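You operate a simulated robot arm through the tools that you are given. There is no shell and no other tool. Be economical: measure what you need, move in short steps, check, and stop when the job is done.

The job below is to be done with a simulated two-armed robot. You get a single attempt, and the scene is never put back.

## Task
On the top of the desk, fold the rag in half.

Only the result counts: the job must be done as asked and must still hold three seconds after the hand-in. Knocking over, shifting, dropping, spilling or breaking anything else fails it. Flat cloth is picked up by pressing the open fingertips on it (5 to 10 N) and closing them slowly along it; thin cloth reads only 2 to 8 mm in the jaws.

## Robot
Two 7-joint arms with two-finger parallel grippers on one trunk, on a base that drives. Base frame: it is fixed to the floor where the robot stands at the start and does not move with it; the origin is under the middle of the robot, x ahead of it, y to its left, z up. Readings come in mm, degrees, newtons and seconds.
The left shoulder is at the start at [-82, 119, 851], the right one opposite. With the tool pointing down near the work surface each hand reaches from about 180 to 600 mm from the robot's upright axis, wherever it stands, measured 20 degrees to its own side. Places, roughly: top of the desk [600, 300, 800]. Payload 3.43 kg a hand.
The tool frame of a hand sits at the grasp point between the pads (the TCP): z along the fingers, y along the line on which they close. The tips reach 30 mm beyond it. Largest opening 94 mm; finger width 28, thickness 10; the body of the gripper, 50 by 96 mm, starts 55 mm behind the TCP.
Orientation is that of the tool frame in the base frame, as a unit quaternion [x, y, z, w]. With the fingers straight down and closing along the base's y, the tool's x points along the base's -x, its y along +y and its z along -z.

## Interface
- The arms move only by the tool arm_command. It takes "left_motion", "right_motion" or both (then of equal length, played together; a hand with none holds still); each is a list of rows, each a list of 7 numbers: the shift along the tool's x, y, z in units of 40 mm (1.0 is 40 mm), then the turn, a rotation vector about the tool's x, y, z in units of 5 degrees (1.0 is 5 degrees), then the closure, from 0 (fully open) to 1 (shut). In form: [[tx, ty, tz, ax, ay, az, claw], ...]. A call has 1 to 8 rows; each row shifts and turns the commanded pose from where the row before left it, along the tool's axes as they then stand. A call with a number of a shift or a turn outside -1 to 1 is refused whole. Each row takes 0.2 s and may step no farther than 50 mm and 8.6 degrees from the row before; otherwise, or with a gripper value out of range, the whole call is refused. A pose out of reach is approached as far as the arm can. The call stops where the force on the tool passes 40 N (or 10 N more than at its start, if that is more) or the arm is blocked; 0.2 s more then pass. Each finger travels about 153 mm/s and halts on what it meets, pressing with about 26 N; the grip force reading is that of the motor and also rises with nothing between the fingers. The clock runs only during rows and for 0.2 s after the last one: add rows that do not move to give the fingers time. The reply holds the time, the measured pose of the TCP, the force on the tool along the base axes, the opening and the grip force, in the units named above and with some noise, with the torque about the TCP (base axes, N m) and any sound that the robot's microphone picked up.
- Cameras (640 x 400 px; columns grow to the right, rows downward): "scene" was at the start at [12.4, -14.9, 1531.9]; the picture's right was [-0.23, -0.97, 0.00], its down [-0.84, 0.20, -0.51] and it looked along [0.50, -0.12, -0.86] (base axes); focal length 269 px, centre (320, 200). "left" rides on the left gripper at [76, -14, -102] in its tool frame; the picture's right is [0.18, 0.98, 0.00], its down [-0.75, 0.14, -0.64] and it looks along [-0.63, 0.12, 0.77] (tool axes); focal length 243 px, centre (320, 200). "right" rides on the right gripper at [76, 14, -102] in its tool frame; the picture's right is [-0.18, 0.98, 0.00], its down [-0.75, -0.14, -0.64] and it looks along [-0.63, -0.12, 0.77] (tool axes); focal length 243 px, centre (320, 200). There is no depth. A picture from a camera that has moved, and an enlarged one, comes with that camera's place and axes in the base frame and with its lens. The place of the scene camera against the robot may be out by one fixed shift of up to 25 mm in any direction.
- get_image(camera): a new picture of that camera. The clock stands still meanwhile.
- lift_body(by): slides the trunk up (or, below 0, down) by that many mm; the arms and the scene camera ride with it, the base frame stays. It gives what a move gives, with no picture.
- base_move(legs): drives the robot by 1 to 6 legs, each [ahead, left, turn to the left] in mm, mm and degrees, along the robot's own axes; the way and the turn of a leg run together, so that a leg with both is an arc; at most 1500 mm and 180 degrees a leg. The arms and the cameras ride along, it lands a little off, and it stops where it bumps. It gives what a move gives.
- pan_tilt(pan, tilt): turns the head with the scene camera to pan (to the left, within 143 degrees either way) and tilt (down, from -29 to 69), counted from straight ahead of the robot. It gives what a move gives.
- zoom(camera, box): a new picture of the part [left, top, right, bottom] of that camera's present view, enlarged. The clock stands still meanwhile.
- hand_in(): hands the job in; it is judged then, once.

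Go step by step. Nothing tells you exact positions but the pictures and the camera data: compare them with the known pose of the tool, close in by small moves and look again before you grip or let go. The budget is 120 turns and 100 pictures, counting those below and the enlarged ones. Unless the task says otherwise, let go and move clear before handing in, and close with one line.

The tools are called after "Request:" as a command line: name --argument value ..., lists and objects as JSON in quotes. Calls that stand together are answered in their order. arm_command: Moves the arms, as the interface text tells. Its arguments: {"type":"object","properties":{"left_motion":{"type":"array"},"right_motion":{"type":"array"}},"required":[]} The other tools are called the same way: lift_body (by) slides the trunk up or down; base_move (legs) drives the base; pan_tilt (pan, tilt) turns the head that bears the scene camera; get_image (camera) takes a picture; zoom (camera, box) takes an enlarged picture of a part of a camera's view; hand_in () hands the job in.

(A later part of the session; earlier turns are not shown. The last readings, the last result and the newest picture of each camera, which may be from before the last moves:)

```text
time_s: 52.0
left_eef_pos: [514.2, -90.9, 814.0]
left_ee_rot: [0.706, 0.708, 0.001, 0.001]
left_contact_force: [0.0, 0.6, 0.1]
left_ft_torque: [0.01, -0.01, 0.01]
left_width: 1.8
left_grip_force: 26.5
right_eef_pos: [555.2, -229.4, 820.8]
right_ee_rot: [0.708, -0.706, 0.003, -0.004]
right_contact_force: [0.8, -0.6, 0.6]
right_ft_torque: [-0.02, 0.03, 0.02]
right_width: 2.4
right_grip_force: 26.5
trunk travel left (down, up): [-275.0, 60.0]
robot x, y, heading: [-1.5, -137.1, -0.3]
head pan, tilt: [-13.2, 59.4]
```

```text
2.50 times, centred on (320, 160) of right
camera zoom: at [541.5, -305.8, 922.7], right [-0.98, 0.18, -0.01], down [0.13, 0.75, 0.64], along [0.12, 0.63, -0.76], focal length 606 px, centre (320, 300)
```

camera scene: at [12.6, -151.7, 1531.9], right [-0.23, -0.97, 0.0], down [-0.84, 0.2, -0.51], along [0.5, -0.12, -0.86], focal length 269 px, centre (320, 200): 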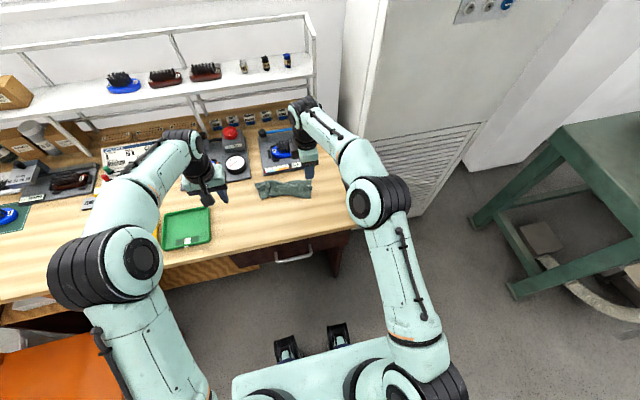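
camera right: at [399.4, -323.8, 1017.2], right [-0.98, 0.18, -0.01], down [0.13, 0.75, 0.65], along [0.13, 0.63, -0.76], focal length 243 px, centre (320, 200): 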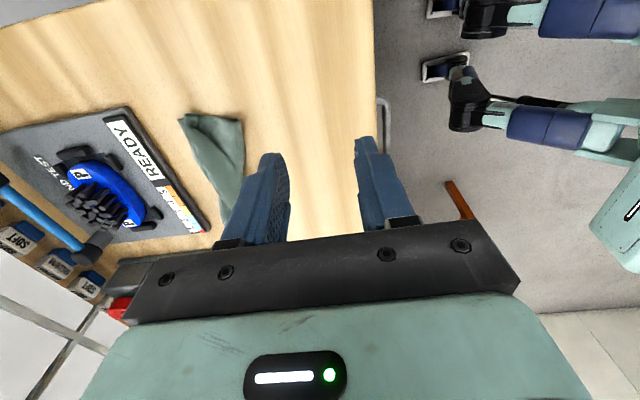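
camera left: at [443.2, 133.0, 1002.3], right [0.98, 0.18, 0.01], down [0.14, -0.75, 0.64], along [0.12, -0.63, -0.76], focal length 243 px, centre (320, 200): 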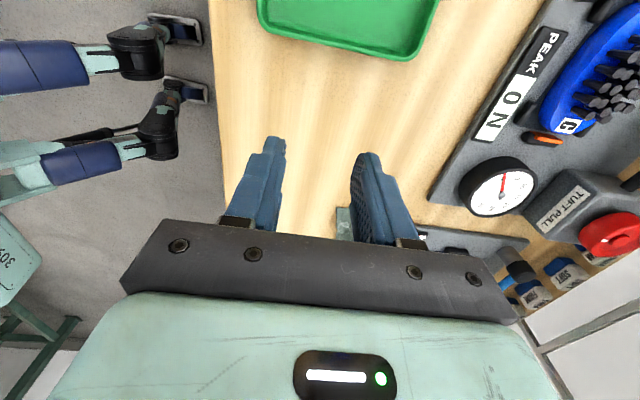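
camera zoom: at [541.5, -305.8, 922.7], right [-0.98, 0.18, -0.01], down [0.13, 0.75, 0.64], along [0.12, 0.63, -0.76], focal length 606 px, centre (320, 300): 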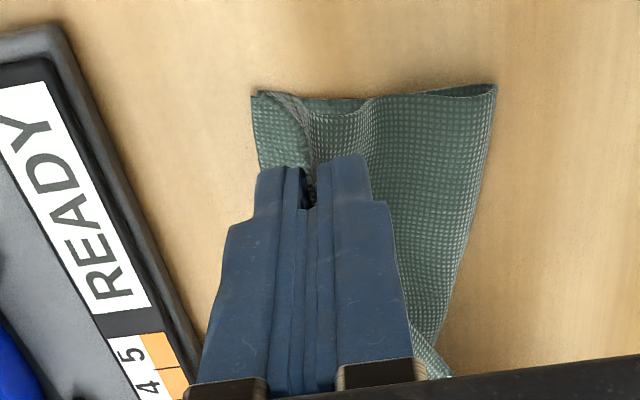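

Both hold the front hem. I raise and draw it back toward the robot to unroll the rag.

Request:
arm_command --left_motion '[[0, 0, -0.5, 0, 0, 0, 1], [0, -0.2, -0.5, 0, 0, 0, 1], [0, -0.4, -0.2, 0, 0, 0, 1], [0, -0.4, 0, 0, 0, 0, 1], [0, -0.4, 0, 0, 0, 0, 1], [0, -0.4, 0, 0, 0, 0, 1], [0, -0.4, 0, 0, 0, 0, 1]]' --right_motion '[[0, 0, -0.5, 0, 0, 0, 1], [0, 0.2, -0.5, 0, 0, 0, 1], [0, 0.4, -0.2, 0, 0, 0, 1], [0, 0.4, 0, 0, 0, 0, 1], [0, 0.4, 0, 0, 0, 0, 1], [0, 0.4, 0, 0, 0, 0, 1], [0, 0.4, 0, 0, 0, 0, 1]]'

Request:
zoom --camera "scene" --box '[220, 150, 348, 230]'

Request:
get_image --camera "left"

Request:
get_image --camera "right"

```text
time_s: 53.6
left_eef_pos: [425.1, -92.0, 861.4]
left_ee_rot: [0.707, 0.708, 0.002, 0.003]
left_contact_force: [-0.6, -0.7, -0.1]
left_ft_torque: [0.0, 0.0, 0.02]
left_width: 1.8
left_grip_force: 26.1
right_eef_pos: [465.8, -231.0, 866.1]
right_ee_rot: [0.708, -0.707, 0.004, -0.004]
right_contact_force: [0.3, -0.2, 0.4]
right_ft_torque: [0.02, -0.02, 0.01]
right_width: 2.3
right_grip_force: 25.9
trunk travel left (down, up): [-275.0, 60.0]
robot x, y, heading: [-1.9, -136.9, -0.1]
head pan, tilt: [-13.2, 59.4]
```

```text
5.00 times, centred on (284, 190) of scene
camera zoom: at [11.9, -151.8, 1531.9], right [-0.23, -0.97, 0.0], down [-0.84, 0.2, -0.51], along [0.5, -0.12, -0.86], focal length 1347 px, centre (500, 250)
```

zoom: 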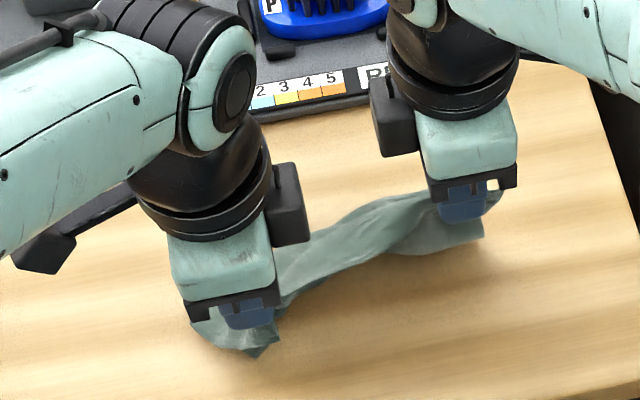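

```text
36 pictures are left
camera left: at [410.1, -16.5, 964.4], right [0.98, 0.19, 0.01], down [0.14, -0.75, 0.64], along [0.12, -0.63, -0.76], focal length 243 px, centre (320, 200)
```

left: 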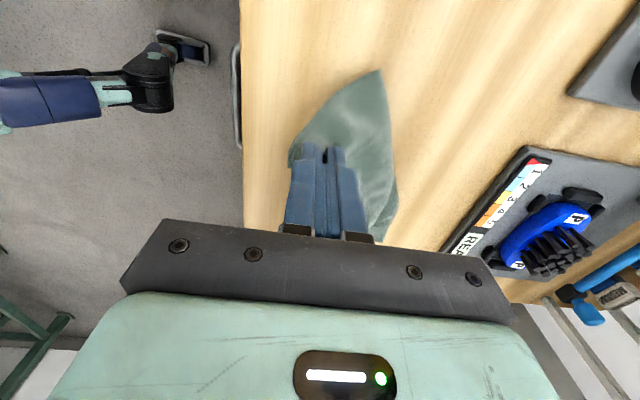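

```text
35 pictures are left
camera right: at [451.1, -307.0, 969.8], right [-0.98, 0.18, -0.01], down [0.13, 0.75, 0.64], along [0.12, 0.63, -0.76], focal length 243 px, centre (320, 200)
```

right: 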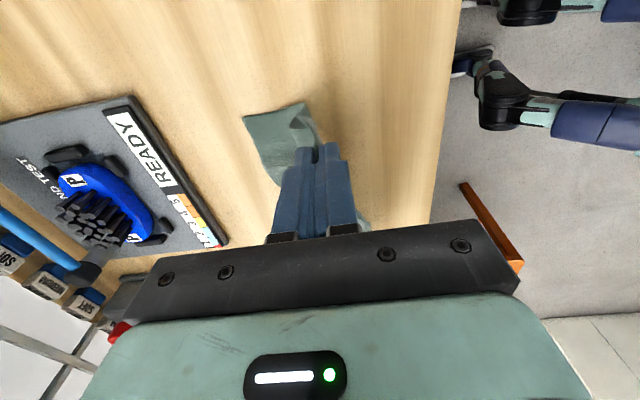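

The rag has unrolled and hangs from both hands. I'll lift it free of the desk, align both hands, and then lay it down anew from the hanging state.

Request:
arm_command --left_motion '[[0, 0, -0.7, 0, 0, 0, 1], [0.05, 0, -0.7, 0, 0, 0, 1], [0.05, 0.5, -0.65, 0, 0, 0, 1], [0.05, 0.7, 0, 0, 0, 0, 1], [0, 0.7, 0, 0, 0, 0, 1], [0, 0.4, 0, 0, 0, 0, 1], [0, 0, 0, 0, 0, 0, 1]]' --right_motion '[[0, 0, -0.7, 0, 0, 0, 1], [0.05, 0, -0.7, 0, 0, 0, 1], [0.05, -0.2, -0.5, 0, 0, 0, 1], [0.05, -0.4, 0, 0, 0, 0, 1], [0.03, -0.4, 0, 0, 0, 0, 1], [0, -0.3, 0, 0, 0, 0, 1], [0, 0, 0, 0, 0, 0, 1]]'

Request:
zoom --camera "scene" --box '[220, 130, 348, 210]'

Request:
get_image --camera "left"

Request:
get_image --camera "right"

```text
time_s: 55.2
left_eef_pos: [517.1, -86.4, 944.6]
left_ee_rot: [0.708, 0.706, 0.001, 0.003]
left_contact_force: [0.8, -1.5, -0.2]
left_ft_torque: [0.0, -0.03, 0.05]
left_width: 1.8
left_grip_force: 26.1
right_eef_pos: [518.6, -237.9, 943.2]
right_ee_rot: [-0.707, 0.707, -0.003, 0.003]
right_contact_force: [-0.2, 0.7, 0.0]
right_ft_torque: [0.04, -0.03, 0.0]
right_width: 2.1
right_grip_force: 25.7
trunk travel left (down, up): [-275.0, 60.0]
robot x, y, heading: [-1.3, -137.2, 0.1]
head pan, tilt: [-13.2, 59.4]
```

```text
5.00 times, centred on (284, 170) of scene
camera zoom: at [12.1, -151.7, 1531.9], right [-0.23, -0.97, 0.0], down [-0.84, 0.2, -0.51], along [0.5, -0.12, -0.86], focal length 1347 px, centre (500, 350)
```

zoom: 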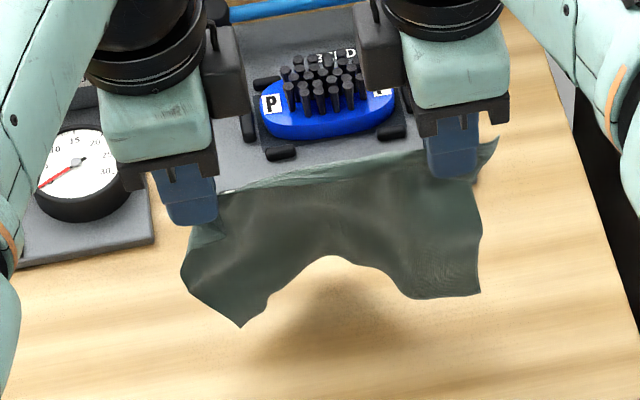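

```text
33 pictures are left
camera left: at [502.6, -10.2, 1047.6], right [0.98, 0.18, 0.01], down [0.14, -0.75, 0.64], along [0.12, -0.63, -0.76], focal length 243 px, centre (320, 200)
```

left: 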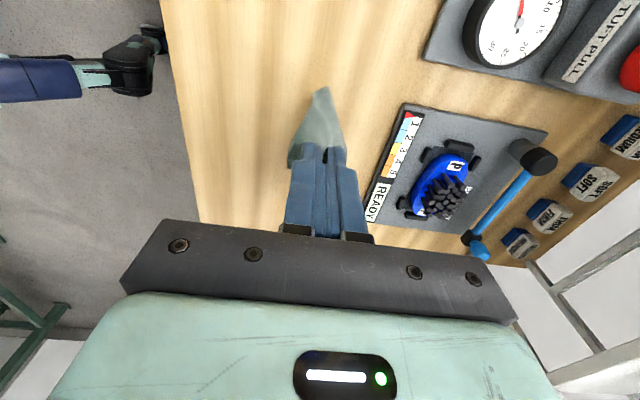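

```text
32 pictures are left
camera right: at [503.4, -314.6, 1047.3], right [-0.98, 0.18, -0.01], down [0.13, 0.75, 0.65], along [0.12, 0.63, -0.76], focal length 243 px, centre (320, 200)
```

right: 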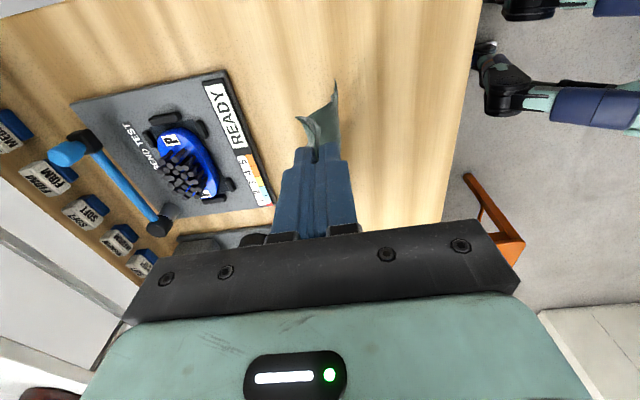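

The rag hangs cleanly from both hands. Now I lower until the back edge touches and lay it down toward the robot along an arc.

Request:
arm_command --left_motion '[[0, 0, 0.35, 0, 0, 0, 1], [0, 0, 0.3, 0, 0, 0, 1], [0, -0.4, 0.05, 0, 0, 0, 1], [0, -0.4, 0.05, 0, 0, 0, 1], [0, -0.375, 0.16, 0, 0, 0, 1], [0, -0.375, 0.16, 0, 0, 0, 1], [0, -0.325, 0.25, 0, 0, 0, 1], [0, -0.325, 0.25, 0, 0, 0, 1]]' --right_motion '[[0, 0, 0.35, 0, 0, 0, 1], [0, 0, 0.3, 0, 0, 0, 1], [0, 0.4, 0.05, 0, 0, 0, 1], [0, 0.4, 0.05, 0, 0, 0, 1], [0, 0.375, 0.16, 0, 0, 0, 1], [0, 0.375, 0.16, 0, 0, 0, 1], [0, 0.325, 0.25, 0, 0, 0, 1], [0, 0.325, 0.25, 0, 0, 0, 1]]'

Request:
arm_command --left_motion '[[0, -0.25, 0.325, 0, 0, 0, 1], [0, -0.25, 0.325, 0, 0, 0, 1], [0, -0.17, 0.37, 0, 0, 0, 1], [0, -0.17, 0.37, 0, 0, 0, 1], [0, 0, 0, 0, 0, 0, 1]]' --right_motion '[[0, 0.25, 0.325, 0, 0, 0, 1], [0, 0.25, 0.325, 0, 0, 0, 1], [0, 0.17, 0.37, 0, 0, 0, 1], [0, 0.17, 0.37, 0, 0, 0, 1], [0, 0, 0, 0, 0, 0, 1]]'

Request:
zoom --camera "scene" --box '[220, 150, 348, 230]'

Request:
get_image --camera "left"

Request:
get_image --camera "right"

```text
time_s: 57.0
left_eef_pos: [427.9, -86.8, 881.0]
left_ee_rot: [0.707, 0.707, 0.002, 0.003]
left_contact_force: [0.1, -0.6, 0.9]
left_ft_torque: [-0.02, 0.01, -0.01]
left_width: 1.8
left_grip_force: 25.7
right_eef_pos: [430.2, -237.5, 879.9]
right_ee_rot: [0.708, -0.706, 0.002, -0.004]
right_contact_force: [1.2, 1.8, 0.2]
right_ft_torque: [-0.01, -0.01, 0.03]
right_width: 2.6
right_grip_force: 25.8
trunk travel left (down, up): [-275.0, 60.0]
robot x, y, heading: [-0.7, -138.2, 0.1]
head pan, tilt: [-13.2, 59.4]
```

```text
time_s: 58.2
left_eef_pos: [395.3, -88.5, 824.4]
left_ee_rot: [0.707, 0.707, 0.002, 0.004]
left_contact_force: [0.7, -0.9, 0.2]
left_ft_torque: [-0.04, -0.01, 0.02]
left_width: 1.7
left_grip_force: 26.4
right_eef_pos: [397.5, -239.2, 824.7]
right_ee_rot: [-0.707, 0.707, -0.003, 0.004]
right_contact_force: [0.8, 0.4, -0.1]
right_ft_torque: [0.06, 0.0, 0.0]
right_width: 2.5
right_grip_force: 25.5
trunk travel left (down, up): [-275.0, 60.0]
robot x, y, heading: [-1.0, -137.7, 0.1]
head pan, tilt: [-13.2, 59.4]
```

```text
5.00 times, centred on (284, 190) of scene
camera zoom: at [12.6, -151.7, 1532.0], right [-0.23, -0.97, 0.0], down [-0.84, 0.2, -0.51], along [0.5, -0.12, -0.86], focal length 1347 px, centre (500, 250)
```

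zoom: 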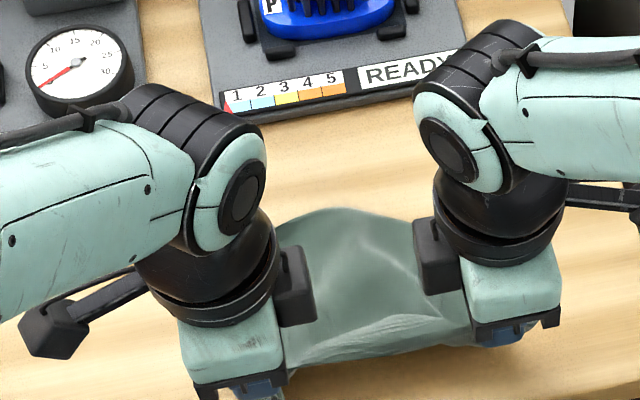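

```text
30 pictures are left
camera left: at [381.4, -11.2, 927.9], right [0.98, 0.19, 0.01], down [0.14, -0.75, 0.64], along [0.12, -0.63, -0.76], focal length 243 px, centre (320, 200)
```

left: 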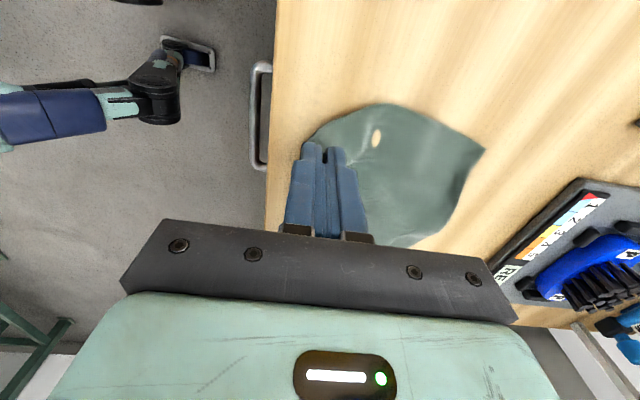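

```text
29 pictures are left
camera right: at [383.5, -315.6, 927.2], right [-0.98, 0.18, -0.01], down [0.13, 0.75, 0.64], along [0.12, 0.63, -0.76], focal length 243 px, centre (320, 200)
```

right: 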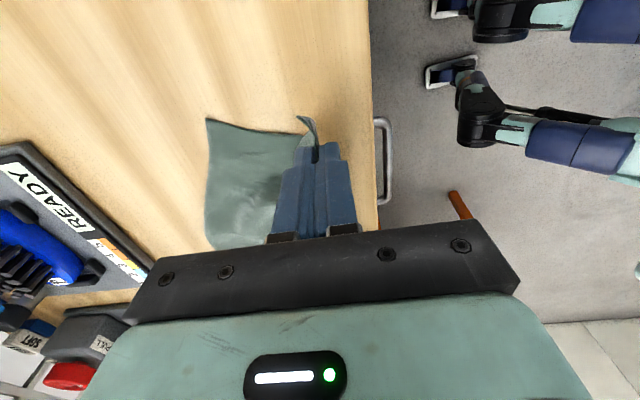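

The rag is nearly flat again; the right grip sits too far in from the front hem, so I'll lay it down, release both and regrip properly.

Request:
arm_command --left_motion '[[0, -0.08, 0.3, 0, 0, 0, 1], [0, -0.05, 0.25, 0, 0, 0, 1], [0, 0, 0.17, 0, 0, 0, 1], [0, 0, 0, 0, 0, 0, 0.95], [0, 0, 0, 0, 0, 0, 0.9], [0, 0, 0, 0, 0, 0, 0.82], [0, 0, 0, 0, 0, 0, 0.75], [0, 0, -0.2, 0, 0, 0, 0.72]]' --right_motion '[[0, 0, 0.3, 0, 0, 0, 1], [0, 0, 0.25, 0, 0, 0, 1], [0, 0, 0.17, 0, 0, 0, 1], [0, 0, 0, 0, 0, 0, 0.95], [0, 0, 0, 0, 0, 0, 0.9], [0, 0, 0, 0, 0, 0, 0.82], [0, 0, 0, 0, 0, 0, 0.75], [0, 0, -0.2, 0, 0, 0, 0.72]]'

Request:
arm_command --left_motion '[[0, 0, -0.5, 0, 0, 0, 0.72], [0, 0, -0.9, 0, 0, 0, 0.72], [0.3, 0, -0.9, 0, 0, 0, 0.72], [0.9, 0, 0, 0, 0, 0, 0.72], [0.9, 0, 0, 0, 0, 0, 0.72]]' --right_motion '[[0, 0, -0.5, 0, 0, 0, 0.72], [0, 0, -0.9, 0, 0, 0, 0.72], [0, 0.5, -0.8, 0, 0, 0, 0.72], [0, 0.9, 0, 0, 0, 0, 0.72], [0, 0.9, 0, 0, 0, 0, 0.72]]'

Request:
get_image --camera "left"

Request:
zoom --camera "scene" --box '[220, 150, 348, 230]'

```text
time_s: 60.0
left_eef_pos: [390.8, -88.6, 804.2]
left_ee_rot: [0.707, 0.707, 0.002, 0.003]
left_contact_force: [-0.5, -0.1, -1.0]
left_ft_torque: [-0.02, 0.02, 0.02]
left_width: 26.4
left_grip_force: 0.1
right_eef_pos: [397.6, -238.4, 802.7]
right_ee_rot: [0.708, -0.706, 0.002, -0.004]
right_contact_force: [0.3, 1.0, -0.2]
right_ft_torque: [0.02, 0.0, -0.01]
right_width: 26.3
right_grip_force: 0.1
trunk travel left (down, up): [-275.0, 60.0]
robot x, y, heading: [0.9, -137.1, 0.1]
head pan, tilt: [-13.2, 59.4]
```

```text
time_s: 61.2
left_eef_pos: [388.8, 1.9, 893.9]
left_ee_rot: [0.707, 0.708, 0.001, 0.004]
left_contact_force: [-0.2, 0.1, -0.4]
left_ft_torque: [-0.02, -0.02, 0.02]
left_width: 26.2
left_grip_force: 0.0
right_eef_pos: [303.8, -235.4, 891.4]
right_ee_rot: [0.708, -0.706, 0.004, -0.004]
right_contact_force: [0.2, 0.1, 0.3]
right_ft_torque: [-0.02, 0.0, 0.04]
right_width: 26.3
right_grip_force: 0.0
trunk travel left (down, up): [-275.0, 60.0]
robot x, y, heading: [-3.3, -133.7, 0.2]
head pan, tilt: [-13.2, 59.4]
```

```text
28 pictures are left
camera left: at [374.0, 77.8, 997.5], right [0.98, 0.19, 0.01], down [0.14, -0.75, 0.65], along [0.12, -0.63, -0.76], focal length 243 px, centre (320, 200)
```

left: 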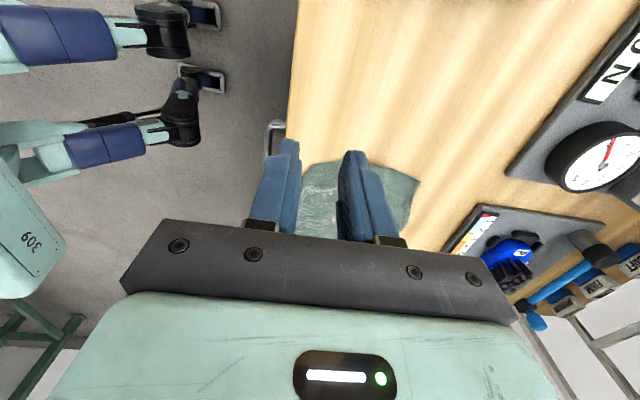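

```text
5.00 times, centred on (284, 190) of scene
camera zoom: at [11.5, -151.1, 1531.9], right [-0.23, -0.97, 0.0], down [-0.84, 0.2, -0.51], along [0.5, -0.12, -0.86], focal length 1347 px, centre (500, 250)
```

zoom: 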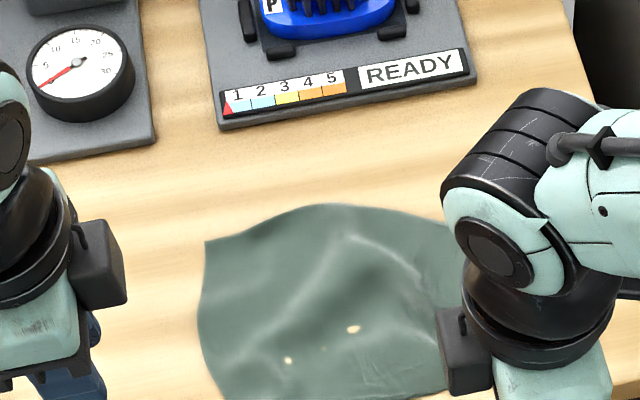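

The rag is flat again. I move the right hand out of the view to see all four corners.

Request:
arm_command --right_motion '[[0.8, 0.7, 0, 0, 0, 0, 0.72], [0.8, 0.7, 0, 0, 0, 0, 0.72], [0.8, 0, 0, 0, 0, 0, 0.72]]' --left_motion '[[0.5, 0, 0, 0, 0, 0, 0.72], [0.5, 0, 0, 0, 0, 0, 0.72], [0, 0, 0, 0, 0, 0, 0.72]]'

Request:
zoom --camera "scene" --box '[230, 170, 358, 250]'

```text
time_s: 62.0
left_eef_pos: [388.8, 39.8, 895.2]
left_ee_rot: [0.706, 0.708, 0.003, 0.003]
left_contact_force: [0.2, 0.5, -0.1]
left_ft_torque: [0.01, 0.02, -0.01]
left_width: 26.4
left_grip_force: 0.0
right_eef_pos: [247.5, -334.3, 887.3]
right_ee_rot: [0.707, -0.707, 0.002, -0.005]
right_contact_force: [-0.3, -0.3, 1.0]
right_ft_torque: [0.0, 0.0, 0.02]
right_width: 26.5
right_grip_force: 0.1
trunk travel left (down, up): [-275.0, 60.0]
robot x, y, heading: [1.5, -136.4, 0.2]
head pan, tilt: [-13.2, 59.4]
```

```text
5.00 times, centred on (294, 210) of scene
camera zoom: at [12.8, -152.4, 1531.9], right [-0.23, -0.97, 0.0], down [-0.84, 0.2, -0.51], along [0.5, -0.12, -0.86], focal length 1347 px, centre (450, 150)
```

zoom: 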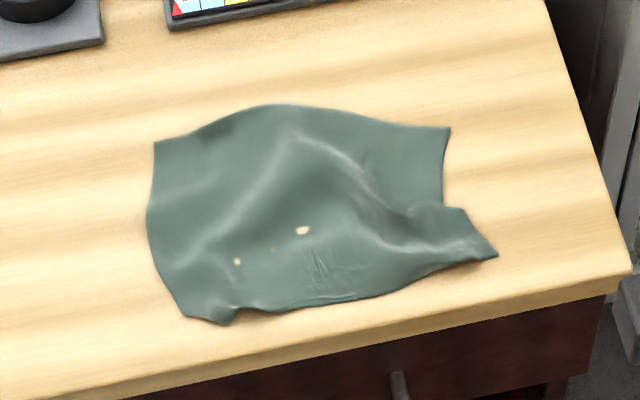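

All four corners are visible: BL(527,−68), BR(495,−261), FR(394,−267), FL≈(393,−75). I position both hands over the front hem with x-closing jaws.

Request:
arm_command --left_motion '[[-0.68, 0.03, 0, 0, 0, 0, 0.765], [-0.68, 0.03, 0, 0, 0, 0, 0.765], [-0.68, 0.03, 0, 0, 0, 0, 0.765], [-0.68, 0.03, 0, 0, 0, 0, 0.765], [-0.66, 0.03, 0, 0, 0, 0, 0.765], [0, 0, 0.75, 0, 0, 0, 0.765], [0, 0, 0.75, 0, 0, 0, 0.765], [0, 0, 0.75, 0, 0, 0, 0.765]]' --right_motion '[[-0.45, -0.75, 0, 0, 0, 0, 0.765], [-0.45, -0.75, 0, 0, 0, 0, 0.765], [-0.45, -0.75, 0, 0, 0, 0, 0.765], [-0.45, -0.75, 0, 0, 0, 0, 0.765], [-0.43, -0.75, 0, 0, 0, 0, 0.765], [0, 0, 0.7, 0, 0, 0, 0.765], [0, 0, 0.7, 0, 0, 0, 0.765], [0, 0, 0.7, 0, 0, 0, 0.765]]'

Request:
zoom --camera "left" --box '[220, 80, 420, 240]'

Request:
zoom --camera "right" --box '[220, 80, 420, 240]'

```text
time_s: 63.8
left_eef_pos: [396.2, -97.2, 803.8]
left_ee_rot: [0.707, 0.707, 0.001, 0.002]
left_contact_force: [-0.1, -0.8, 0.5]
left_ft_torque: [0.0, -0.01, -0.01]
left_width: 21.8
left_grip_force: 0.1
right_eef_pos: [399.0, -245.1, 807.0]
right_ee_rot: [0.708, -0.706, 0.003, -0.004]
right_contact_force: [0.5, 0.4, -0.1]
right_ft_torque: [0.02, 0.01, 0.03]
right_width: 22.2
right_grip_force: 0.0
trunk travel left (down, up): [-275.0, 60.0]
robot x, y, heading: [-0.4, -133.4, 0.2]
head pan, tilt: [-13.2, 59.4]
```

```text
2.50 times, centred on (320, 160) of left
camera zoom: at [382.1, -20.5, 908.2], right [0.98, 0.19, 0.01], down [0.14, -0.75, 0.64], along [0.12, -0.63, -0.76], focal length 606 px, centre (320, 300)
```

zoom: 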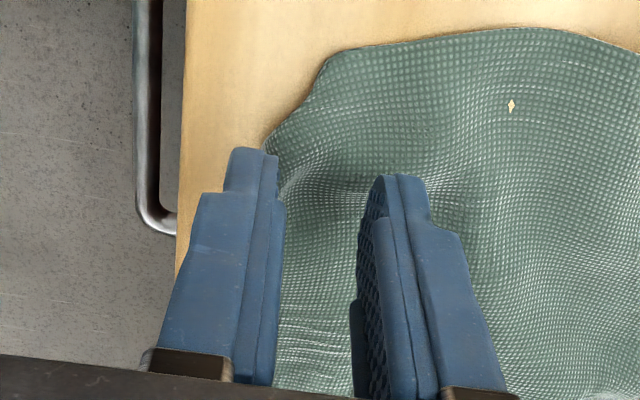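

```text
2.50 times, centred on (320, 160) of right
camera zoom: at [385.2, -321.1, 910.0], right [-0.98, 0.18, -0.01], down [0.13, 0.75, 0.65], along [0.12, 0.63, -0.76], focal length 606 px, centre (320, 300)
```

zoom: 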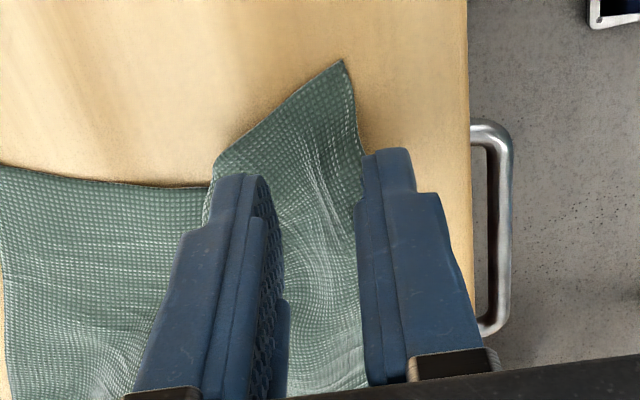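

Both front fingers sit at the hem with good overlap. Lowering to light contact.

Request:
arm_command --left_motion '[[0, 0, 0.2, 0, 0, 0, 0.765], [0, 0, 0.1, 0, 0, 0, 0.765], [0, 0, 0, 0, 0, 0, 0.765]]' --right_motion '[[0, 0, 0.25, 0, 0, 0, 0.765], [0, 0, 0.13, 0, 0, 0, 0.765], [0, 0, 0, 0, 0, 0, 0.765]]'

```text
time_s: 64.6
left_eef_pos: [397.9, -96.6, 792.7]
left_ee_rot: [0.707, 0.708, 0.002, 0.003]
left_contact_force: [-0.2, 0.2, -0.4]
left_ft_torque: [-0.04, 0.0, 0.02]
left_width: 22.3
left_grip_force: 0.1
right_eef_pos: [399.6, -243.9, 791.6]
right_ee_rot: [0.708, -0.706, 0.002, -0.004]
right_contact_force: [0.6, 0.6, 0.8]
right_ft_torque: [0.05, 0.02, -0.01]
right_width: 22.4
right_grip_force: 0.1
trunk travel left (down, up): [-275.0, 60.0]
robot x, y, heading: [-3.0, -135.3, 0.1]
head pan, tilt: [-13.2, 59.4]
```

Request:
arm_command --left_motion '[[0, 0, 0.05, 0, 0, 0, 0.765], [0, 0, 0, 0, 0, 0, 0.765]]' --right_motion '[[0, 0, 0.03, 0, 0, 0, 0.765], [0, 0, 0, 0, 0, 0, 0.765]]'

```text
time_s: 65.2
left_eef_pos: [396.9, -97.6, 791.5]
left_ee_rot: [0.707, 0.708, 0.001, 0.003]
left_contact_force: [-0.1, 1.3, 4.6]
left_ft_torque: [0.09, 0.05, 0.01]
left_width: 22.2
left_grip_force: 0.0
right_eef_pos: [399.7, -244.2, 791.9]
right_ee_rot: [0.708, -0.706, 0.003, -0.004]
right_contact_force: [-1.8, 0.0, 8.8]
right_ft_torque: [0.04, -0.15, 0.0]
right_width: 21.9
right_grip_force: 0.1
trunk travel left (down, up): [-275.0, 60.0]
robot x, y, heading: [1.5, -139.0, -0.0]
head pan, tilt: [-13.2, 59.4]
```

Light contact on both sides; I close slowly and then lift a little to check.

Request:
arm_command --left_motion '[[0, 0, 0.01, 0, 0, 0, 0.8], [0, 0, 0, 0, 0, 0, 0.83], [0, 0, 0, 0, 0, 0, 0.86], [0, 0, 0, 0, 0, 0, 0.89], [0, 0, 0, 0, 0, 0, 0.92], [0, 0, 0, 0, 0, 0, 0.96], [0, 0, 0, 0, 0, 0, 1], [0, 0, 0, 0, 0, 0, 1]]' --right_motion '[[0, 0, 0, 0, 0, 0, 0.8], [0, 0, 0, 0, 0, 0, 0.83], [0, 0, 0, 0, 0, 0, 0.86], [0, 0, 0, 0, 0, 0, 0.89], [0, 0, 0, 0, 0, 0, 0.92], [0, 0, 0, 0, 0, 0, 0.96], [0, 0, 0, 0, 0, 0, 1], [0, 0, 0, 0, 0, 0, 1]]'

Request:
arm_command --left_motion '[[0, 0, -0.2, 0, 0, 0, 1], [0, 0, -0.3, 0, 0, 0, 1], [0, 0, -0.3, 0, 0, 0, 1], [0, 0, 0, 0, 0, 0, 1]]' --right_motion '[[0, 0, -0.2, 0, 0, 0, 1], [0, 0, -0.3, 0, 0, 0, 1], [0, 0, -0.3, 0, 0, 0, 1], [0, 0, 0, 0, 0, 0, 1]]'

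Request:
zoom --camera "left" --box '[220, 60, 460, 240]'

Request:
zoom --camera "right" --box '[180, 60, 420, 240]'

```text
time_s: 67.0
left_eef_pos: [396.5, -97.4, 790.9]
left_ee_rot: [0.706, 0.708, 0.001, 0.004]
left_contact_force: [-1.4, -0.4, 7.5]
left_ft_torque: [0.07, 0.05, -0.01]
left_width: 0.0
left_grip_force: 26.2
right_eef_pos: [399.9, -243.3, 792.2]
right_ee_rot: [0.708, -0.706, 0.004, -0.005]
right_contact_force: [4.2, 0.5, 15.7]
right_ft_torque: [0.14, -0.32, -0.05]
right_width: 2.9
right_grip_force: 26.3
trunk travel left (down, up): [-275.0, 60.0]
robot x, y, heading: [-1.3, -134.0, 0.3]
head pan, tilt: [-13.2, 59.4]
```

```text
time_s: 68.0
left_eef_pos: [397.9, -97.4, 824.0]
left_ee_rot: [0.706, 0.708, 0.001, 0.002]
left_contact_force: [-0.6, 0.0, -0.9]
left_ft_torque: [0.01, 0.01, 0.03]
left_width: 0.0
left_grip_force: 25.4
right_eef_pos: [400.6, -244.1, 822.6]
right_ee_rot: [0.708, -0.707, 0.002, -0.004]
right_contact_force: [-0.3, 0.0, -0.5]
right_ft_torque: [-0.02, 0.02, 0.03]
right_width: 2.8
right_grip_force: 25.1
trunk travel left (down, up): [-275.0, 60.0]
robot x, y, heading: [-2.4, -139.7, 0.1]
head pan, tilt: [-13.2, 59.4]
```

```text
2.22 times, centred on (340, 150) of left
camera zoom: at [383.6, -21.6, 927.8], right [0.98, 0.19, 0.01], down [0.14, -0.75, 0.64], along [0.12, -0.63, -0.76], focal length 539 px, centre (276, 311)
```

zoom: 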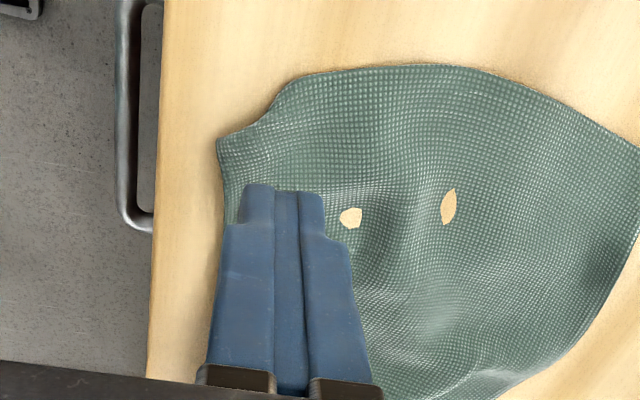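

```text
2.22 times, centred on (300, 150) of right
camera zoom: at [385.9, -321.1, 925.9], right [-0.98, 0.18, -0.01], down [0.13, 0.75, 0.64], along [0.12, 0.63, -0.76], focal length 539 px, centre (364, 311)
```

zoom: 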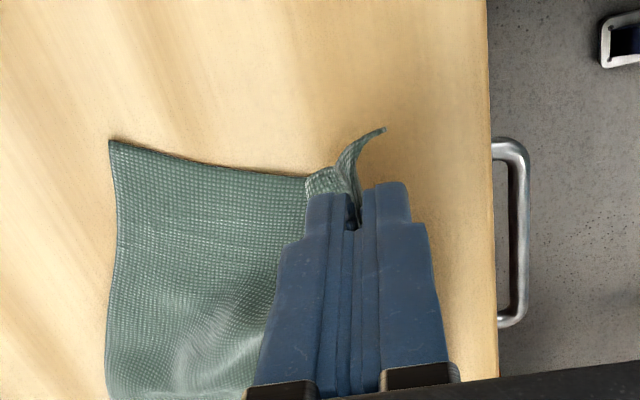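

The left jaws slipped off (width 0), the right holds. FL corner is at about (378,−92); I retry the left a bit further in, with a wider opening.

Request:
arm_command --left_motion '[[-0.21, -0.1, 0, 0, 0, 0, 0.7], [0, 0, 0.4, 0, 0, 0, 0.7], [0, 0, 0.3, 0, 0, 0, 0.7], [0, 0, 0.12, 0, 0, 0, 0.7], [0, 0, 0.03, 0, 0, 0, 0.7], [0, 0, 0, 0, 0, 0, 0.7]]'

Request:
zoom --camera "left" --box '[220, 60, 460, 240]'

```text
time_s: 69.4
left_eef_pos: [393.1, -106.2, 791.7]
left_ee_rot: [0.707, 0.708, 0.002, 0.003]
left_contact_force: [-0.8, 0.4, 7.3]
left_ft_torque: [0.14, 0.1, -0.01]
left_width: 28.6
left_grip_force: 0.2
right_eef_pos: [399.6, -243.1, 823.1]
right_ee_rot: [0.708, -0.706, 0.002, -0.004]
right_contact_force: [0.0, -0.4, 0.6]
right_ft_torque: [-0.02, 0.0, -0.01]
right_width: 2.6
right_grip_force: 25.9
trunk travel left (down, up): [-275.0, 60.0]
robot x, y, heading: [-0.8, -133.6, -0.1]
head pan, tilt: [-13.2, 59.4]
```

```text
2.22 times, centred on (340, 150) of left
camera zoom: at [378.8, -30.2, 894.5], right [0.98, 0.19, 0.01], down [0.14, -0.75, 0.64], along [0.12, -0.63, -0.76], focal length 539 px, centre (276, 311)
```

zoom: 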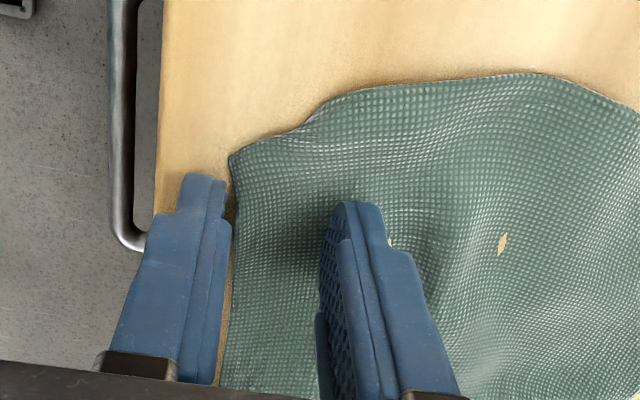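

The front finger is just outside the hem; I shift 8 mm inward so both fingertips press cloth.

Request:
arm_command --left_motion '[[0, 0, -0.15, 0, 0, 0, 0.7], [0, 0.22, 0, 0, 0, 0, 0.7], [0, 0, 0.12, 0, 0, 0, 0.7], [0, 0, 0.04, 0, 0, 0, 0.7], [0, 0, 0, 0, 0, 0, 0.7]]'

Request:
arm_command --left_motion '[[0, 0, 0, 0, 0, 0, 0.74], [0, 0, 0, 0, 0, 0, 0.78], [0, 0, 0, 0, 0, 0, 0.82], [0, 0, 0, 0, 0, 0, 0.86], [0, 0, 0, 0, 0, 0, 0.9], [0, 0, 0, 0, 0, 0, 0.95], [0, 0, 0, 0, 0, 0, 1], [0, 0, 0, 0, 0, 0, 1]]'

```text
time_s: 70.6
left_eef_pos: [402.9, -107.3, 791.1]
left_ee_rot: [0.706, 0.708, 0.002, 0.004]
left_contact_force: [-1.7, 0.4, 11.8]
left_ft_torque: [0.14, 0.15, 0.0]
left_width: 28.6
left_grip_force: 0.4
right_eef_pos: [399.5, -244.7, 822.2]
right_ee_rot: [0.708, -0.706, 0.003, -0.005]
right_contact_force: [0.4, 0.3, -0.9]
right_ft_torque: [0.01, -0.04, 0.02]
right_width: 2.6
right_grip_force: 25.9
trunk travel left (down, up): [-275.0, 60.0]
robot x, y, heading: [-2.6, -134.9, 0.2]
head pan, tilt: [-13.2, 59.4]
```

```text
time_s: 72.4
left_eef_pos: [401.9, -105.4, 790.7]
left_ee_rot: [0.706, 0.708, 0.003, 0.005]
left_contact_force: [1.5, -1.8, 22.7]
left_ft_torque: [0.14, -0.06, -0.02]
left_width: 2.7
left_grip_force: 26.1
right_eef_pos: [400.8, -244.9, 824.1]
right_ee_rot: [0.708, -0.706, 0.003, -0.004]
right_contact_force: [-0.2, 0.9, -0.6]
right_ft_torque: [-0.01, -0.03, 0.01]
right_width: 2.7
right_grip_force: 25.7
trunk travel left (down, up): [-275.0, 60.0]
robot x, y, heading: [3.1, -136.6, 0.2]
head pan, tilt: [-13.2, 59.4]
```

Left now reads 2.7 mm, so it has cloth. I raise the left to the right's height and look.

Request:
arm_command --left_motion '[[0, 0, -0.3, 0, 0, 0, 1], [0, 0, -0.3, 0, 0, 0, 1], [0, 0, -0.25, 0, 0, 0, 1], [0, 0, 0, 0, 0, 0, 1]]'

Request:
get_image --camera "left"

Request:
get_image --camera "right"

```text
time_s: 73.4
left_eef_pos: [402.4, -107.3, 823.8]
left_ee_rot: [0.707, 0.708, 0.001, 0.003]
left_contact_force: [0.8, -0.3, -0.4]
left_ft_torque: [-0.02, 0.0, 0.02]
left_width: 2.4
left_grip_force: 26.0
right_eef_pos: [400.9, -245.0, 821.2]
right_ee_rot: [0.707, -0.707, 0.003, -0.005]
right_contact_force: [0.8, 0.6, 0.4]
right_ft_torque: [-0.02, 0.01, 0.02]
right_width: 3.1
right_grip_force: 25.6
trunk travel left (down, up): [-275.0, 60.0]
robot x, y, heading: [0.1, -136.5, 0.1]
head pan, tilt: [-13.2, 59.4]
```

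```text
20 pictures are left
camera left: at [387.5, -31.1, 926.8], right [0.98, 0.19, 0.0], down [0.14, -0.75, 0.64], along [0.12, -0.63, -0.76], focal length 243 px, centre (320, 200)
```

left: 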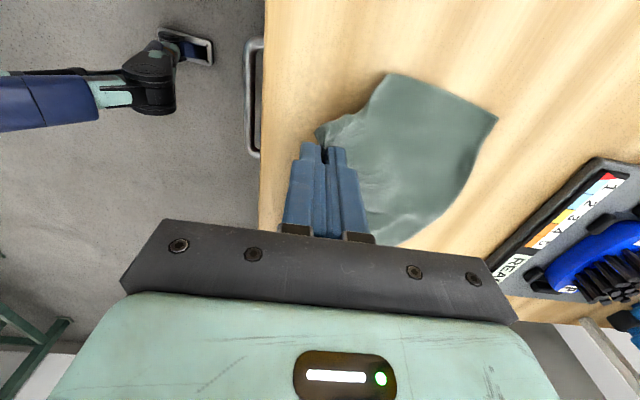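

```text
19 pictures are left
camera right: at [386.0, -321.2, 925.9], right [-0.98, 0.18, -0.01], down [0.13, 0.75, 0.64], along [0.12, 0.63, -0.76], focal length 243 px, centre (320, 200)
```

right: 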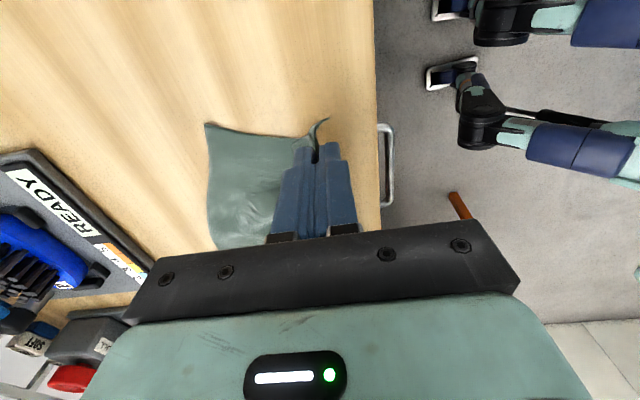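

Both hold. The right side has a hidden pleat, so I'll lift the rag fully to hang straight once more, then lay it down and fold in one motion.

Request:
arm_command --left_motion '[[0, 0.2, -0.8, 0, 0, 0, 1], [0.05, 0.4, -0.8, 0, 0, 0, 1], [0.05, 0.5, -0.8, 0, 0, 0, 1], [0.05, 0.6, -0.65, 0, 0, 0, 1], [0, 0.6, 0, 0, 0, 0, 1], [0, 0.55, 0, 0, 0, 0, 1], [0, 0, 0, 0, 0, 0, 1]]' --right_motion '[[0, -0.2, -0.8, 0, 0, 0, 1], [0, -0.4, -0.8, 0, 0, 0, 1], [0, -0.5, -0.8, 0, 0, 0, 1], [0, -0.6, -0.7, 0, 0, 0, 1], [0, -0.6, 0, 0, 0, 0, 1], [0, -0.6, 0, 0, 0, 0, 1], [0, 0, 0, 0, 0, 0, 1]]'

Request:
zoom --camera "scene" --box '[220, 130, 348, 210]'

```text
time_s: 75.0
left_eef_pos: [514.6, -100.3, 947.0]
left_ee_rot: [0.707, 0.707, 0.0, 0.004]
left_contact_force: [-0.1, -1.9, -0.1]
left_ft_torque: [-0.06, -0.01, 0.04]
left_width: 2.6
left_grip_force: 25.7
right_eef_pos: [514.0, -245.3, 947.4]
right_ee_rot: [0.707, -0.707, 0.002, -0.004]
right_contact_force: [-0.5, 2.3, 0.3]
right_ft_torque: [0.05, -0.02, -0.01]
right_width: 2.6
right_grip_force: 26.3
trunk travel left (down, up): [-275.0, 60.0]
robot x, y, heading: [-1.7, -135.3, 0.2]
head pan, tilt: [-13.2, 59.4]
```

```text
5.00 times, centred on (284, 170) of scene
camera zoom: at [11.8, -151.7, 1531.9], right [-0.23, -0.97, 0.0], down [-0.84, 0.2, -0.51], along [0.5, -0.12, -0.86], focal length 1347 px, centre (500, 350)
```

zoom: 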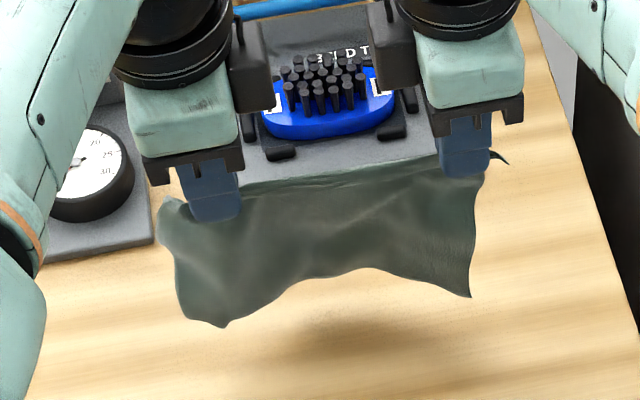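

The rag hangs cleanly between both hands. Since the hem tails lie on the robot side, I'll fold it so the crease is on the far side: lay the bottom half pointing away (+x), then bring the held hem back over the lower edge. First I move it toward the robot and lower until it nearly touches.

Request:
arm_command --left_motion '[[0, -0.5, 0, 0, 0, 0, 1], [0, -0.6, 0, 0, 0, 0, 1], [0, -0.6, 0, 0, 0, 0, 1], [0, -0.4, 0, 0, 0, 0, 1], [0, -0.2, 0, 0, 0, 0, 1], [0, 0, 0.25, 0, 0, 0, 1], [0, 0, 0.2, 0, 0, 0, 1], [0, 0, 0, 0, 0, 0, 1]]' --right_motion '[[0, 0.5, 0, 0, 0, 0, 1], [0, 0.6, 0, 0, 0, 0, 1], [0, 0.6, 0, 0, 0, 0, 1], [0, 0.4, 0, 0, 0, 0, 1], [0, 0.2, 0, 0, 0, 0, 1], [0, 0, 0.25, 0, 0, 0, 1], [0, 0, 0.2, 0, 0, 0, 1], [0, 0, 0, 0, 0, 0, 1]]'

Request:
get_image --camera "left"

Request:
get_image --camera "right"

```text
time_s: 76.8
left_eef_pos: [423.2, -99.7, 928.0]
left_ee_rot: [0.706, 0.708, 0.002, 0.004]
left_contact_force: [-0.3, -2.0, -0.1]
left_ft_torque: [-0.04, 0.01, 0.03]
left_width: 2.7
left_grip_force: 26.3
right_eef_pos: [422.8, -243.8, 929.7]
right_ee_rot: [0.708, -0.706, 0.003, -0.003]
right_contact_force: [-0.2, 2.0, 1.0]
right_ft_torque: [0.03, -0.01, 0.02]
right_width: 2.7
right_grip_force: 26.5
trunk travel left (down, up): [-275.0, 60.0]
robot x, y, heading: [-3.5, -138.1, 0.1]
head pan, tilt: [-13.2, 59.4]
```

```text
17 pictures are left
camera left: at [408.5, -23.1, 1031.4], right [0.98, 0.19, 0.01], down [0.14, -0.75, 0.64], along [0.12, -0.63, -0.76], focal length 243 px, centre (320, 200)
```

left: 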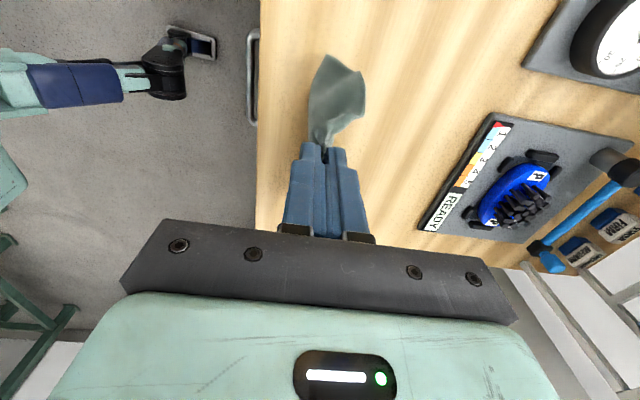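

```text
16 pictures are left
camera right: at [407.6, -321.0, 1032.1], right [-0.98, 0.18, -0.01], down [0.13, 0.75, 0.65], along [0.12, 0.63, -0.76], focal length 243 px, centre (320, 200)
```

right: 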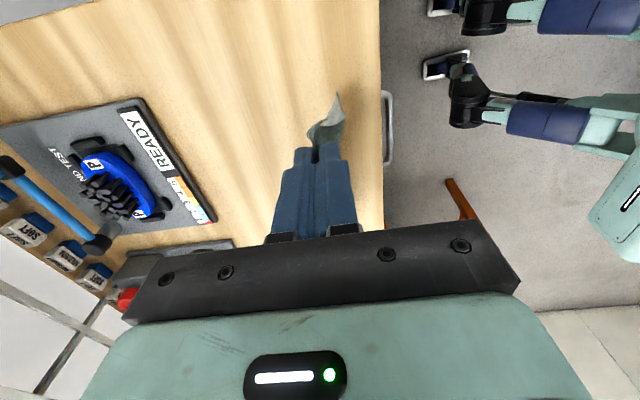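

Now I lay the lower half going away from the robot along an arc.

Request:
arm_command --left_motion '[[0, 0, 0.3, 0, 0, 0, 1], [0, 0.3, 0.2, 0, 0, 0, 1], [0, 0.35, 0.25, 0, 0, 0, 1], [0, 0.35, 0.3, 0, 0, 0, 1], [0, 0.33, 0.35, 0, 0, 0, 1], [0, 0.28, 0.35, 0, 0, 0, 1], [0, 0.2, 0.25, 0, 0, 0, 1], [0, 0, 0, 0, 0, 0, 1]]' --right_motion '[[0, 0, 0.3, 0, 0, 0, 1], [0, -0.3, 0.2, 0, 0, 0, 1], [0, -0.35, 0.25, 0, 0, 0, 1], [0, -0.35, 0.3, 0, 0, 0, 1], [0, -0.33, 0.35, 0, 0, 0, 1], [0, -0.28, 0.35, 0, 0, 0, 1], [0, -0.2, 0.25, 0, 0, 0, 1], [0, 0, 0, 0, 0, 0, 1]]'

Request:
get_image --camera "left"

Request:
get_image --camera "right"

Request:
zoom --camera "scene" --box '[220, 150, 348, 230]'

```text
time_s: 78.6
left_eef_pos: [495.0, -99.6, 848.5]
left_ee_rot: [0.706, 0.708, 0.003, 0.003]
left_contact_force: [0.5, -2.1, 0.0]
left_ft_torque: [-0.02, 0.02, 0.01]
left_width: 2.8
left_grip_force: 25.5
right_eef_pos: [497.5, -243.2, 847.0]
right_ee_rot: [0.708, -0.707, 0.002, -0.004]
right_contact_force: [0.2, 2.0, -0.3]
right_ft_torque: [0.02, 0.01, 0.02]
right_width: 2.8
right_grip_force: 26.3
trunk travel left (down, up): [-275.0, 60.0]
robot x, y, heading: [0.7, -138.4, 0.0]
head pan, tilt: [-13.2, 59.4]
```

```text
15 pictures are left
camera left: at [481.3, -23.7, 951.8], right [0.98, 0.19, 0.01], down [0.14, -0.75, 0.64], along [0.12, -0.63, -0.76], focal length 243 px, centre (320, 200)
```

left: 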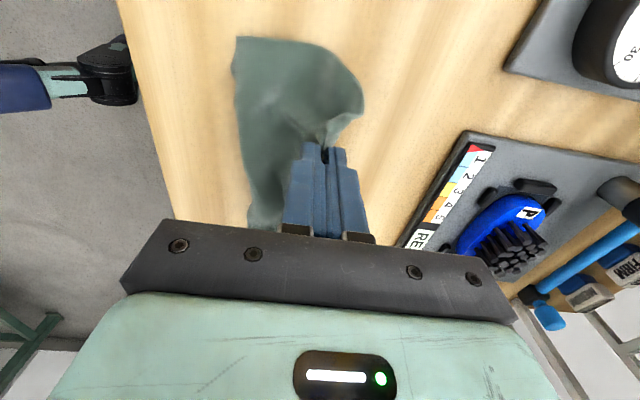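

```text
14 pictures are left
camera right: at [482.5, -321.0, 950.6], right [-0.98, 0.18, -0.01], down [0.13, 0.75, 0.64], along [0.12, 0.63, -0.76], focal length 243 px, centre (320, 200)
```

right: 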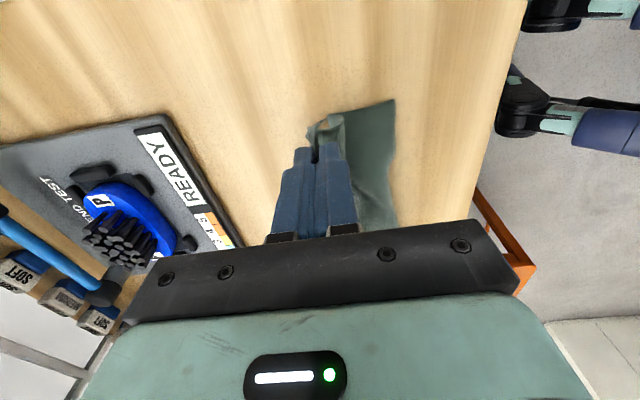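

```text
5.00 times, centred on (284, 190) of scene
camera zoom: at [12.3, -151.7, 1531.9], right [-0.23, -0.97, 0.0], down [-0.84, 0.2, -0.51], along [0.5, -0.12, -0.86], focal length 1347 px, centre (500, 250)
```

zoom: 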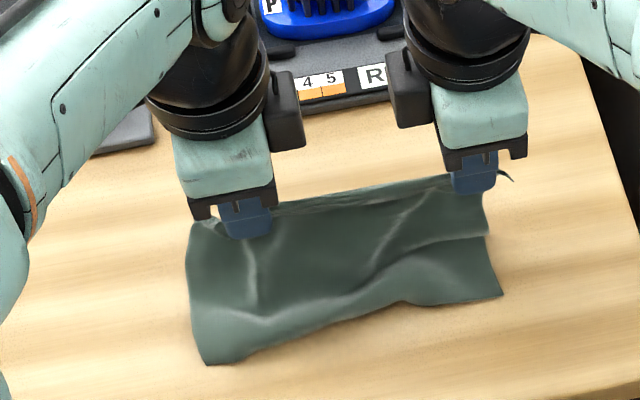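

The lower half lies neatly with its edge at x≈432–439, and the hands hold the other half upright. Now I bring the hem back over, down onto that edge, with a 15 mm shift left to align the ends.

Request:
arm_command --left_motion '[[0.094, -0.25, 0.125, 0, 0, 0, 1], [0.094, -0.3, 0.15, 0, 0, 0, 1], [0.094, -0.25, 0.225, 0, 0, 0, 1], [0.094, -0.175, 0.25, 0, 0, 0, 1], [0, -0.075, 0.275, 0, 0, 0, 1], [0, -0.025, 0.15, 0, 0, 0, 1], [0, 0, 0, 0, 0, 0, 1]]' --right_motion '[[-0.094, 0.25, 0.125, 0, 0, 0, 1], [-0.094, 0.25, 0.15, 0, 0, 0, 1], [-0.094, 0.225, 0.225, 0, 0, 0, 1], [-0.094, 0.15, 0.25, 0, 0, 0, 1], [0, 0.075, 0.275, 0, 0, 0, 1], [0, 0.025, 0.15, 0, 0, 0, 1], [0, 0, 0, 0, 0, 0, 1]]'

Request:
get_image --camera "left"

Request:
get_image --camera "right"

```text
time_s: 80.2
left_eef_pos: [452.5, -85.4, 802.5]
left_ee_rot: [0.706, 0.708, 0.002, 0.004]
left_contact_force: [0.7, -1.2, 0.6]
left_ft_torque: [-0.04, 0.0, 0.03]
left_width: 2.6
left_grip_force: 26.3
right_eef_pos: [457.2, -228.6, 801.3]
right_ee_rot: [0.708, -0.707, 0.003, -0.003]
right_contact_force: [-0.2, 1.1, 0.3]
right_ft_torque: [0.04, 0.0, 0.04]
right_width: 2.4
right_grip_force: 26.0
trunk travel left (down, up): [-275.0, 60.0]
robot x, y, heading: [1.6, -138.4, 0.2]
head pan, tilt: [-13.2, 59.4]
```

```text
12 pictures are left
camera left: at [438.2, -9.0, 904.8], right [0.98, 0.19, 0.01], down [0.14, -0.75, 0.64], along [0.12, -0.63, -0.76], focal length 243 px, centre (320, 200)
```

left: 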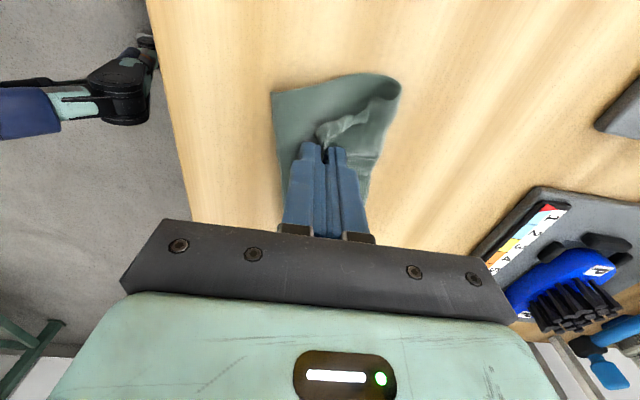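

```text
11 pictures are left
camera right: at [442.5, -305.6, 904.4], right [-0.98, 0.18, -0.01], down [0.13, 0.75, 0.64], along [0.12, 0.63, -0.76], focal length 243 px, centre (320, 200)
```

right: 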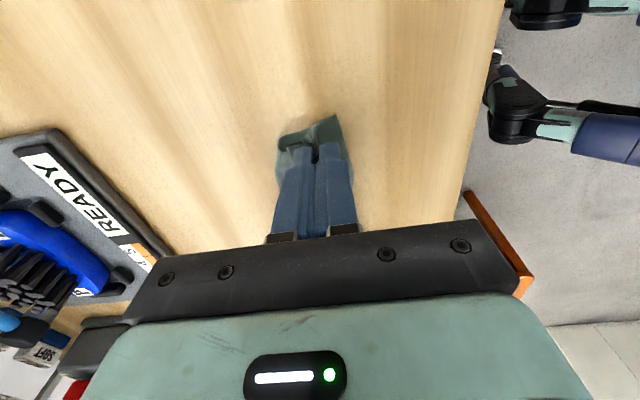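

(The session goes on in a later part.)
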